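You operate a simulated robot arm through the tools that you are given. There is no shell and no other tool. Be economical: measure what you need, move in short steps, check, and stop when the job is done.

The job below is to be done with a simulated robot arm. You get a single attempt, and the scene is never put back.

TASK
Take the yellow beaker and leave it on top of the gold drift.
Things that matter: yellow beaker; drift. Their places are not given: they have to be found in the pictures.

It is judged by the outcome, as a careful person would: the job done as asked, and still so three seconds after it is handed in. It fails if anything else is knocked over, pushed out of place, dropped, spilled or broken.

THE ROBOT
A 6-joint arm with a two-finger parallel gripper, fixed in place. Base frame: the origin is at the foot of the arm, x ahead of it, y to its left, z up; the work surface is at about z = 0. Units: m, degrees, N and s.
With the tool pointing down near the work surface it reaches from about 0.14 to 0.58 m from the base axis. Its first joint turns from -66.0 to 66.0 degrees. Payload 2.1 kg.
The tool frame sits at the grasp point between the pads (the TCP): z along the fingers, y along the line on which they close. The tips reach 0.03 m beyond it. The gripper opens to 0.094 m. The fingers are 0.028 m wide and 0.01 m thick; the gripper's body (0.05 by 0.096 m) begins 0.055 m behind the TCP.
Orientation is that of the tool frame in the base frame, as a unit quaternion [w, x, y, z]. With the fingers straight down and closing along the base's y, the tool's x points along the base's -x, its y along +y and its z along -z.

THE INTERFACE
- The arm moves only by the tool move_arm. Its argument "increments" is a list that holds one entry, the list of rows, each a list of 7 numbers: the turn, a rotation vector about the base's x, y, z in degrees, then the shift along the base's x, y, z in m, then the finger opening in m, from 0 to 0.094. In form: [[[rx, ry, rz, dx, dy, dz, hand], ...]]. A call has 1 to 8 rows; each row is the pose to reach, as a shift and turn from the pose commanded when the call began. Each row takes 0.2 s and may step no farther than 0.05 m and 8.6 degrees from the row before; otherwise, or with a gripper value out of range, the whole call is refused. A pose out of reach is approached as far as the arm can. The call stops where the force on the tool passes 40 N (or 10 N more than at its start, if that is more) or the arm is blocked; 0.2 s more then pass. Each finger travels about 0.072 m/s and halts on what it meets, pressing with about 26 N; the grip force reading is that of the motor and also rises with nothing between the fingers. The clock runs only during rows and for 0.2 s after the last one: add rows that repeat a pose to give the fingers time. The reply holds the time, the measured pose of the TCP, the force on the tool along the base axes, the opening and the grip force, in the units named above and with some noise.
- Cameras (640 x 400 px; columns grow to the right, rows downward): "scene" is fixed at [0.0553, -0.3731, 0.4812]; the picture's right is [0.76, -0.65, 0.00], its down [-0.39, -0.46, -0.80] and it looks along [0.52, 0.61, -0.60] (base axes); focal length 299 px, centre (320, 200). "wrist" rides on the gripper at [-0.037, 0, -0.058] in the tool frame; the picture's right is [0.00, -1.00, 0.00], its down [0.97, 0.00, -0.24] and it looks along [0.24, 0.00, 0.97] (tool axes); focal length 218 px, centre (320, 200).
- camera(camera): a new picture of that camera. It takes no simulated time.
- locate(camera, pixels): for up to 12 pixels [column, row] of the newest picture of that camera ("zoom" is the newest enlarged one), the place [x, y, z] in the base frame of the surface seen there, good to about 0.002 m. It takes no simulated time.
- close_up(camera, box): a new picture of the part [left, top, right, bottom] of that camera's present view, enlarged. It takes no simulated time.
- job_done(): hands the job in; it is judged then, once.

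Keep the steps short. Do not move on a guess: measure, check each grasp and each placing, and mend mistakes. In all there are 60 turns and 22 pictures (those below and enlarged ones count). Leave the gripper open and the arm clear of the work at the hand-in unless told otherwise, and finish with a single line.

The tools are called after ">>>" as a command line: name --argument value ..., lists and objects as JSON in quotes. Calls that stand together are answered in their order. move_arm: Moves the arm, as the interface text tells. Its arguments: {"type":"object","properties":{"increments":{"type":"array","items":{"type":"array","items":{"type":"array","items":{"type":"number"}}}}},"required":["increments"]} The other tools are called the same way: camera (camera) takes a picture; locate (camera, pixels) gives the place of the surface under pixels of a picture; close_up (camera, box) takes an enlarged picture of a part of a camera's view; job_done () hands the job in.

At the start:

```text
time_s: 0.0
ee_pos: [0.2634, -0.0656, 0.3113]
orientation: [0.001, 0.0, 1.0, 0.001]
force: [0.5, 0.1, 0.4]
finger_gap: 0.0943
grip_force: 0.0
```

scene: 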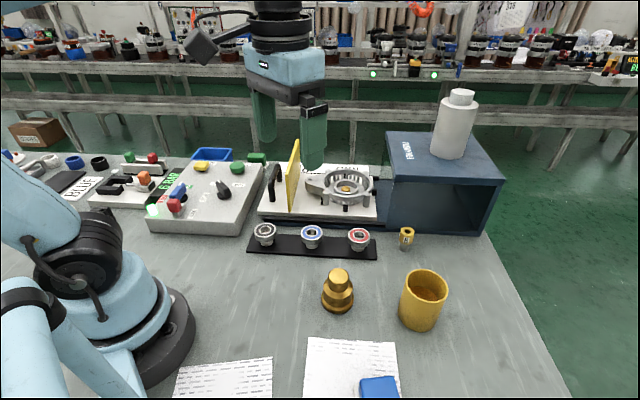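
wrist: 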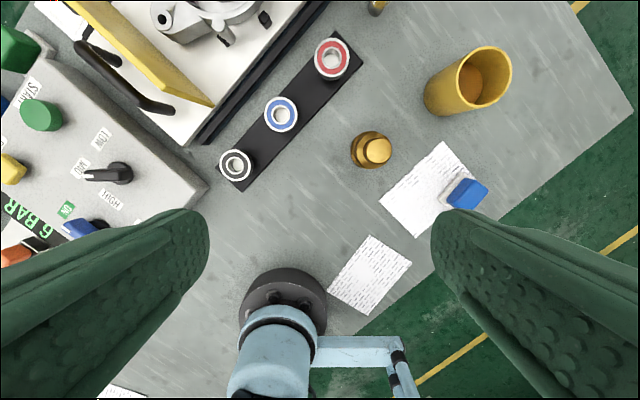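

I see a yellow beaker near scene (423,300), a stepped brass piece near (338,290), and a small gold piece near (407,237). I'll take enlarged views to tell which is the drift.

>>> close_up --camera "scene" --box '[300, 215, 460, 340]'

>>> close_up --camera "wrist" --box '[330, 0, 530, 180]'

```text
3.20 times, centred on (380, 278) of scene
```

zoom: 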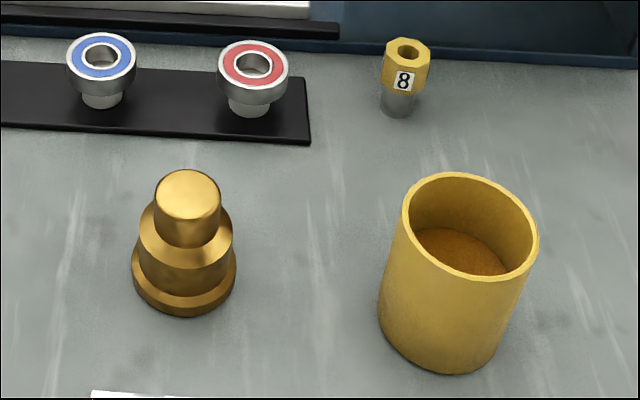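

```text
2.22 times, centred on (430, 90) of wrist
```

zoom: 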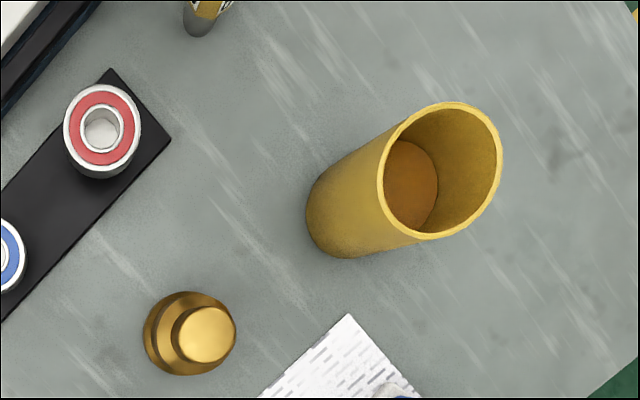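

The stepped brass piece is the drift (the other gold one is a hex fitting marked 8). I'll measure the drift top and the beaker rim in the newest enlarged wrist picture, plus points in the scene picture.

>>> locate --camera "zoom" --pixels '[[208, 334], [182, 334], [232, 334], [208, 312], [208, 357], [380, 190], [499, 160], [450, 105], [425, 236], [408, 190], [150, 345], [400, 280]]'

>>> locate --camera "scene" --pixels '[[339, 275], [330, 274], [347, 274], [339, 270], [339, 280], [407, 284], [446, 293], [424, 270], [430, 302], [402, 315], [419, 330], [427, 293]]'

```text
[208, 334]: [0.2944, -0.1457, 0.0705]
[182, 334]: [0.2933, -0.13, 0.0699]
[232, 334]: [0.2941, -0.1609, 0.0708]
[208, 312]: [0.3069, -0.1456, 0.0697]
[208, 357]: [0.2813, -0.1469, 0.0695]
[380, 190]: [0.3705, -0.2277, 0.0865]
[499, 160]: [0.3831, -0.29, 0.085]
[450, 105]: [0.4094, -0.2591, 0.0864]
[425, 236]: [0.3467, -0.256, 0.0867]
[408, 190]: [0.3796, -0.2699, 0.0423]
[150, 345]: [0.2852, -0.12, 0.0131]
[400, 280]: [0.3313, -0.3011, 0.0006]
```

```text
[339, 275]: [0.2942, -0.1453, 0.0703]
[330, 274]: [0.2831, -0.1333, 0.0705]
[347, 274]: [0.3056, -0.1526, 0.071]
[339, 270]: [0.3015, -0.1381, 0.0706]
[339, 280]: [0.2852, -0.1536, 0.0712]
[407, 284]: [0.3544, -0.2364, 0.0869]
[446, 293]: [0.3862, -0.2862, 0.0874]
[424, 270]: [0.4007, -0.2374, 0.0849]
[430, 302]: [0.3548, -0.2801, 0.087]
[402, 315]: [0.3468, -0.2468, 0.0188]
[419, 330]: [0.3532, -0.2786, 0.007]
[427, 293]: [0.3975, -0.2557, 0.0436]
```

The drift's flat top is centred at about (0.294, -0.146) at z 0.0705 with radius about 0.016. The beaker's axis is at about (0.3775, -0.259), outer diameter about 0.066, rim z 0.087, and it holds something up to z ~0.042, so it stays upright. Next I move above the beaker with the fingers open, to z 0.17.

>>> move_arm --increments '[[[0, 0, 0, 0.016, -0.028, -0.02, 0.094], [0, 0, 0, 0.033, -0.055, -0.04, 0.094], [0, 0, 0, 0.049, -0.083, -0.06, 0.094], [0, 0, 0, 0.065, -0.11, -0.08, 0.094], [0, 0, 0, 0.082, -0.138, -0.1, 0.094], [0, 0, 0, 0.098, -0.166, -0.12, 0.094], [0, 0, 0, 0.1141, -0.1932, -0.1413, 0.094], [0, 0, 0, 0.1141, -0.1932, -0.1413, 0.094]]]'

>>> camera --camera "wrist"

```text
time_s: 1.8
ee_pos: [0.3773, -0.2583, 0.1688]
orientation: [0.0, 0.0, 1.0, 0.0]
force: [0.2, 0.6, 0.6]
finger_gap: 0.0938
grip_force: 0.1
```

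```text
17 pictures are left
```

wrist: 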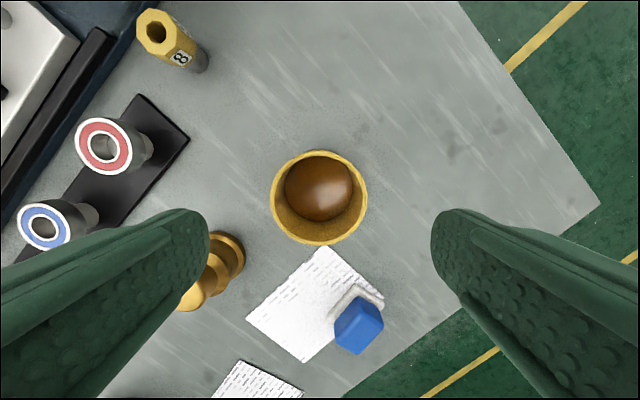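

The rim sits centred near (319,197), between the fingers, and there is brown liquid inside. I'll check the rim points and the blue item once more before going down.

>>> locate --camera "wrist" --pixels '[[272, 197], [366, 197], [320, 152], [320, 242], [286, 163], [353, 163], [286, 231], [354, 231], [358, 325], [240, 265], [320, 185]]'

```text
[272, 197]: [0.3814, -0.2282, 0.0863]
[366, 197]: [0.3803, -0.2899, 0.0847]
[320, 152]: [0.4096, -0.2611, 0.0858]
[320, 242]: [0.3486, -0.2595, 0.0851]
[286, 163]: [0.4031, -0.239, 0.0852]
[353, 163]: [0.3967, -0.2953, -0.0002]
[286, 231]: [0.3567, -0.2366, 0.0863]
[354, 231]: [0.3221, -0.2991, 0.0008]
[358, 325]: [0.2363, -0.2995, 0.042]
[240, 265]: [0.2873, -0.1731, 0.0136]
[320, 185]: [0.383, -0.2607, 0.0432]
```

The rim centre is (0.379, -0.2597). I go down with a small correction to TCP z 0.05 (tips at 0.02, body clear of the rim), keeping the fingers open.

>>> move_arm --increments '[[[0, 0, 0, 0.0015, -0.001, -0.02, 0.094], [0, 0, 0, 0.0015, -0.001, -0.04, 0.094], [0, 0, 0, 0.0015, -0.001, -0.06, 0.094], [0, 0, 0, 0.0015, -0.001, -0.08, 0.094], [0, 0, 0, 0.0015, -0.001, -0.1, 0.094], [0, 0, 0, 0.0015, -0.001, -0.119, 0.094], [0, 0, 0, 0.0015, -0.001, -0.119, 0.094]]]'

```text
time_s: 3.4
ee_pos: [0.3777, -0.2595, 0.0498]
orientation: [0.001, 0.0, 1.0, 0.0]
force: [0.7, 0.2, 0.1]
finger_gap: 0.0941
grip_force: 0.1
```

At the grasp height with no contact. Now I close gently in steps, commanding a target slightly under the beaker's width.

>>> move_arm --increments '[[[0, 0, 0, 0, 0, 0, 0.082], [0, 0, 0, 0, 0, 0, 0.074], [0, 0, 0, 0, 0, 0, 0.068], [0, 0, 0, 0, 0, 0, 0.063], [0, 0, 0, 0, 0, 0, 0.058], [0, 0, 0, 0, 0, 0, 0.05], [0, 0, 0, 0, 0, 0, 0.05]]]'

```text
time_s: 5.0
ee_pos: [0.3782, -0.2597, 0.0499]
orientation: [0.001, 0.0, 1.0, -0.001]
force: [-0.3, -1.3, -0.3]
finger_gap: 0.0646
grip_force: 26.2
```

Held at 0.0646 m with 26 N. Now a slow, level lift of 0.10 m, with gentle starts and stops because of the liquid.

>>> move_arm --increments '[[[0, 0, 0, 0, 0, 0.004, 0.05], [0, 0, 0, 0, 0, 0.014, 0.05], [0, 0, 0, 0, 0, 0.03, 0.05], [0, 0, 0, 0, 0, 0.05, 0.05], [0, 0, 0, 0, 0, 0.07, 0.05], [0, 0, 0, 0, 0, 0.088, 0.05], [0, 0, 0, 0, 0, 0.097, 0.05], [0, 0, 0, 0, 0, 0.1, 0.05]]]'

>>> camera --camera "scene"

>>> camera --camera "wrist"

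```text
time_s: 6.8
ee_pos: [0.3787, -0.2588, 0.15]
orientation: [0.0, 0.0, 1.0, 0.0]
force: [-0.9, -1.1, -0.7]
finger_gap: 0.0645
grip_force: 25.8
```

```text
16 pictures are left
```

scene: 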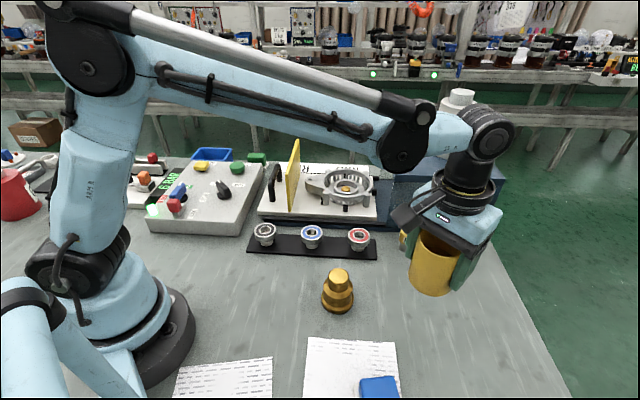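

```text
15 pictures are left
```

wrist: 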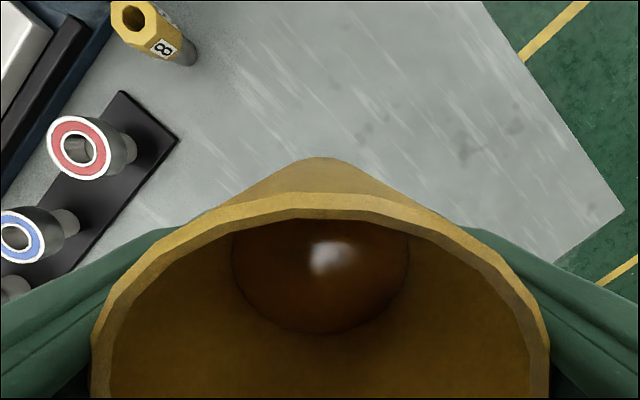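

The beaker is up and level. I'll measure where its rim sits relative to the TCP to get the exact offset.

>>> locate --camera "wrist" --pixels '[[320, 198], [320, 214], [220, 222], [420, 222], [120, 310], [520, 310], [98, 380], [540, 380], [320, 280]]'

>>> locate --camera "scene" --pixels '[[413, 285], [430, 294], [445, 290], [425, 265], [435, 265]]'

```text
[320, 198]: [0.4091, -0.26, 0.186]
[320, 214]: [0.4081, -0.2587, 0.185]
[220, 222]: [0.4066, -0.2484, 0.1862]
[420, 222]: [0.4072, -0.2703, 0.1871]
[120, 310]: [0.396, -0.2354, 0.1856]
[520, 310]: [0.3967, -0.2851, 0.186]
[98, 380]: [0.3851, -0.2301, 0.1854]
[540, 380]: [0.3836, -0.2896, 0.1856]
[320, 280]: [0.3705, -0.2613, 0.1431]
```

```text
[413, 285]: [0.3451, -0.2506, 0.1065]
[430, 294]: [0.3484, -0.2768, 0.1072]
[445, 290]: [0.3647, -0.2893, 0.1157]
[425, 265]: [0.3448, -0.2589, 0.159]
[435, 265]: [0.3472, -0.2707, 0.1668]
```

The beaker axis is about (0.378, -0.260), with its bottom at z ~0.10, 3 cm above the drift top. I move level across to the drift by (-0.084, +0.114), smoothly.

>>> move_arm --increments '[[[0, 0, 0, -0.0025, 0.0034, 0, 0.05], [0, 0, 0, -0.0109, 0.0148, 0, 0.05], [0, 0, 0, -0.0252, 0.0342, 0, 0.05], [0, 0, 0, -0.042, 0.057, 0, 0.05], [0, 0, 0, -0.0588, 0.0798, 0, 0.05], [0, 0, 0, -0.0731, 0.0992, 0, 0.05], [0, 0, 0, -0.0815, 0.1106, 0, 0.05], [0, 0, 0, -0.084, 0.114, 0, 0.05]]]'

>>> camera --camera "scene"

>>> camera --camera "wrist"

```text
time_s: 8.6
ee_pos: [0.2939, -0.1462, 0.1505]
orientation: [0.001, 0.0, 1.0, 0.0]
force: [0.5, 0.5, -0.5]
finger_gap: 0.0647
grip_force: 25.6
```

```text
14 pictures are left
```

scene: 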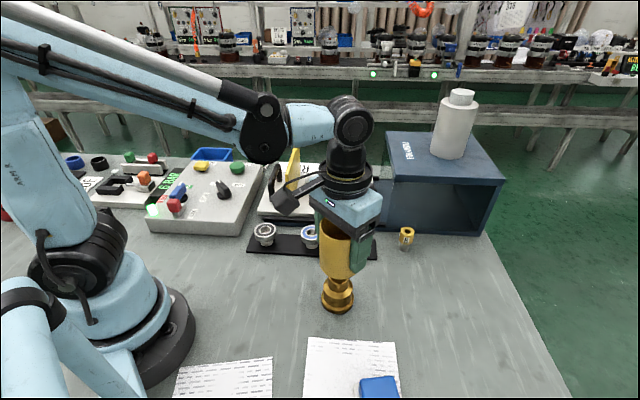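

```text
13 pictures are left
```

wrist: 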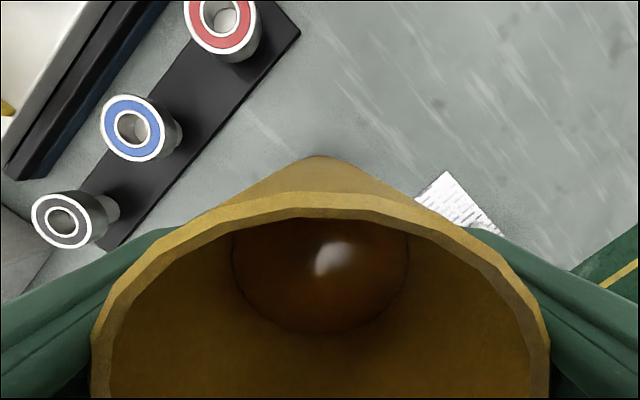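

The beaker is over the drift. I'll check the rim and the beaker bottom against the drift's centre.

>>> locate --camera "wrist" --pixels '[[320, 198], [98, 380], [540, 380], [120, 310], [520, 310]]'

>>> close_up --camera "scene" --box '[290, 220, 390, 320]'

```text
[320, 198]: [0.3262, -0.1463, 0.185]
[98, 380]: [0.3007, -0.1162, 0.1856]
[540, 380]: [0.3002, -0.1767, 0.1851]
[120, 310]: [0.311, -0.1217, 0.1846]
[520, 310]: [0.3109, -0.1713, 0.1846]
```

```text
4.00 times, centred on (340, 270) of scene
```

zoom: 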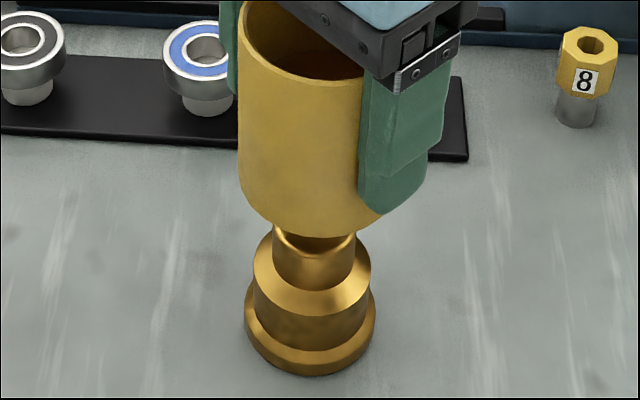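

The beaker axis is at (0.294, -0.1464), within 1 mm of the drift. I lower it slowly to just above contact (-0.027).

>>> move_arm --increments '[[[0, 0, 0, 0, 0.0008, -0.003, 0.05], [0, 0, 0, 0, 0.0008, -0.009, 0.05], [0, 0, 0, 0, 0.0008, -0.016, 0.05], [0, 0, 0, 0, 0.0008, -0.022, 0.05], [0, 0, 0, 0, 0.0008, -0.0255, 0.05], [0, 0, 0, 0, 0.0008, -0.027, 0.05], [0, 0, 0, 0, 0.0008, -0.027, 0.05]]]'

>>> close_up --camera "scene" --box '[290, 220, 390, 320]'

```text
time_s: 10.2
ee_pos: [0.295, -0.1452, 0.1225]
orientation: [0.0, 0.0, 1.0, 0.0]
force: [0.0, 0.4, -1.2]
finger_gap: 0.0647
grip_force: 25.9
```

```text
4.00 times, centred on (340, 270) of scene
```

zoom: 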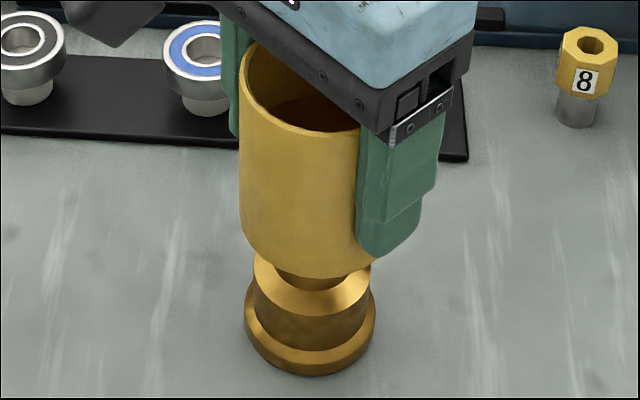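

Nearly touching, with no contact force yet. I go down 0.5 mm at a time to 2 mm and read the force.

>>> move_arm --increments '[[[0, 0, 0, 0, 0, -0.0005, 0.05], [0, 0, 0, 0, 0, -0.001, 0.05], [0, 0, 0, 0, 0, -0.0015, 0.05], [0, 0, 0, 0, 0, -0.002, 0.05], [0, 0, 0, 0, 0, -0.002, 0.05]]]'

```text
time_s: 11.4
ee_pos: [0.2948, -0.1458, 0.1204]
orientation: [0.001, -0.001, 1.0, 0.0]
force: [0.8, -0.5, -2.1]
finger_gap: 0.0646
grip_force: 26.3
```

No clear contact force yet. One more millimetre in small steps.

>>> move_arm --increments '[[[0, 0, 0, 0, 0, -0.0003, 0.05], [0, 0, 0, 0, 0, -0.0006, 0.05], [0, 0, 0, 0, 0, -0.001, 0.05], [0, 0, 0, 0, 0, -0.001, 0.05]]]'

```text
time_s: 12.4
ee_pos: [0.2938, -0.145, 0.1199]
orientation: [0.001, 0.0, 1.0, 0.0]
force: [-0.9, 0.8, 9.7]
finger_gap: 0.0644
grip_force: 25.7
```

Contact: 9.7 N upward, so the beaker sits on the drift. I ease off 0.5 mm and check the force.

>>> move_arm --increments '[[[0, 0, 0, 0, 0, 0.0005, 0.05], [0, 0, 0, 0, 0, 0.0005, 0.05]]]'

```text
time_s: 13.0
ee_pos: [0.295, -0.1454, 0.1199]
orientation: [0.001, 0.0, 1.0, 0.0]
force: [0.5, -0.3, -1.4]
finger_gap: 0.0643
grip_force: 26.3
```

That is just about the weight again, so I lower 0.3 mm to be resting, then open slowly.

>>> move_arm --increments '[[[0, 0, 0, 0, 0, -0.0003, 0.05], [0, 0, 0, 0, 0, -0.0003, 0.05], [0, 0, 0, 0, 0, -0.0003, 0.062], [0, 0, 0, 0, 0, -0.0003, 0.065], [0, 0, 0, 0, 0, -0.0003, 0.067], [0, 0, 0, 0, 0, -0.0003, 0.07], [0, 0, 0, 0, 0, -0.0003, 0.074]]]'

>>> close_up --camera "scene" --box '[290, 220, 390, 320]'

>>> camera --camera "wrist"

```text
time_s: 14.6
ee_pos: [0.2951, -0.1439, 0.1196]
orientation: [0.002, 0.0, 1.0, 0.0]
force: [-0.1, -0.1, 0.3]
finger_gap: 0.0739
grip_force: 0.1
```

```text
4.00 times, centred on (340, 270) of scene
```

zoom: 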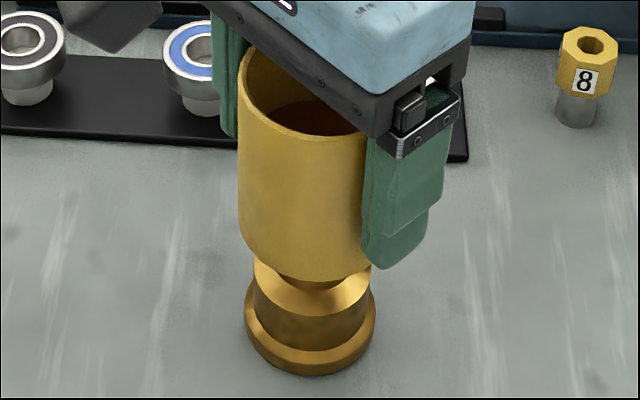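

```text
9 pictures are left
```

wrist: 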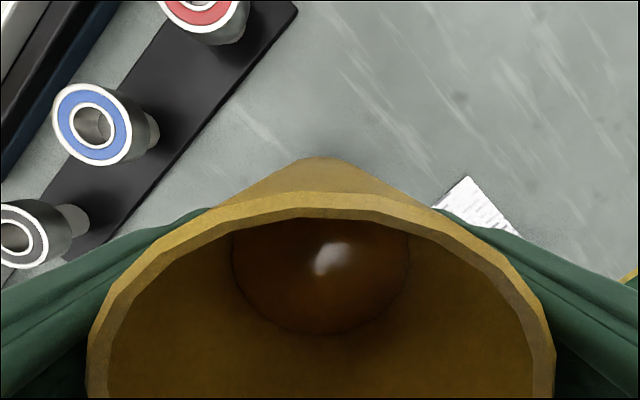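

The beaker stands free and level on the drift, with the gap at 0.074 and no force. I open fully, then rise straight up.

>>> move_arm --increments '[[[0, 0, 0, 0, 0, 0, 0.084], [0, 0, 0, 0, 0, 0, 0.094], [0, 0, 0, 0, 0, 0, 0.094], [0, 0, 0, 0, 0, 0.01, 0.094], [0, 0, 0, 0, 0, 0.03, 0.094], [0, 0, 0, 0, 0, 0.06, 0.094], [0, 0, 0, 0, 0, 0.09, 0.094], [0, 0, 0, 0, 0, 0.13, 0.094]]]'

>>> camera --camera "scene"

>>> camera --camera "wrist"

```text
time_s: 16.4
ee_pos: [0.2938, -0.1443, 0.2509]
orientation: [0.0, 0.0, 1.0, 0.0]
force: [1.1, 0.5, -0.4]
finger_gap: 0.0943
grip_force: 0.0
```

```text
8 pictures are left
```

scene: 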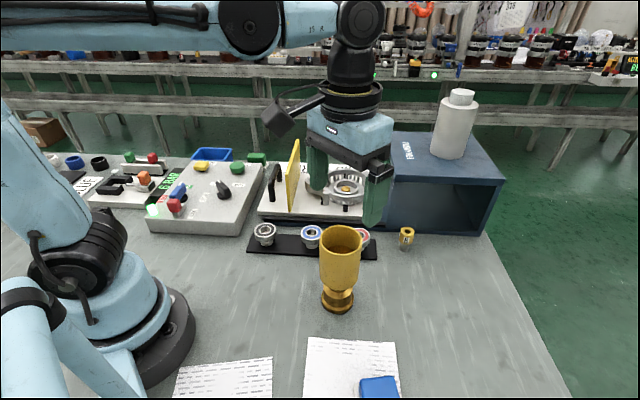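

```text
7 pictures are left
```

wrist: 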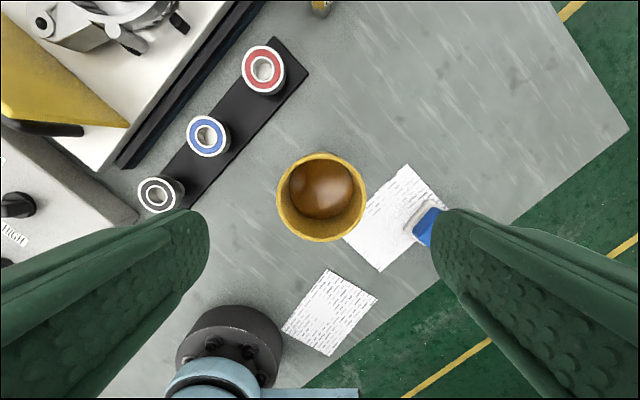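

The beaker stands upright at (340,255) on the drift. I raise the arm a little more and measure the rim for level and centring.

>>> locate --camera "wrist" --pixels '[[279, 197], [363, 197], [321, 155], [321, 239], [320, 190]]'

>>> move_arm --increments '[[[0, 0, 0, 0, 0.01, 0.02, 0.094], [0, 0, 0, 0, 0.03, 0.04, 0.094], [0, 0, 0, 0, 0.05, 0.06, 0.094], [0, 0, 0, 0, 0.07, 0.06, 0.094], [0, 0, 0, 0, 0.08, 0.06, 0.094], [0, 0, 0, 0, 0.08, 0.06, 0.094]]]'

>>> close_up --camera "scene" --box '[260, 200, 420, 330]'

```text
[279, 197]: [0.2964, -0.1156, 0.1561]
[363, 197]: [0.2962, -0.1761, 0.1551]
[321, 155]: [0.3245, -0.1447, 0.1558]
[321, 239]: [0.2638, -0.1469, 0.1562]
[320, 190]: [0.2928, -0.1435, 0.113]
```

```text
time_s: 17.8
ee_pos: [0.2937, -0.0636, 0.3108]
orientation: [0.001, 0.0, 1.0, 0.0]
force: [-0.3, -0.3, 0.9]
finger_gap: 0.0938
grip_force: 0.2
```

```text
3.08 times, centred on (340, 265) of scene
```

zoom: 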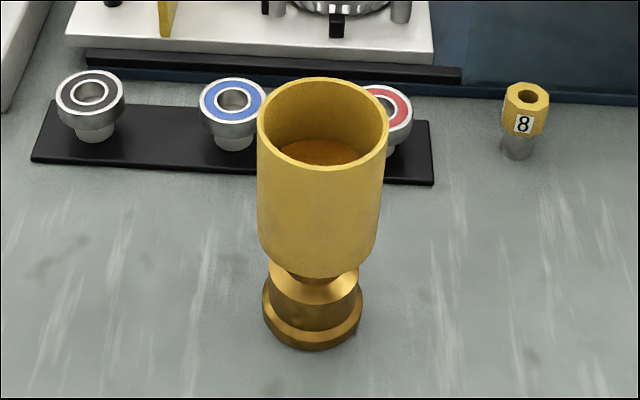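

The rim is level at z 0.156 and centred at about (0.294, -0.146) over the drift. The liquid is still inside, nothing else has moved, and the gripper is open and clear, so I hand it in.

>>> job_done

```text
The job is handed in.
```

The yellow beaker is standing upright, level and centred on top of the gold drift, with its contents still in it and nothing else disturbed.
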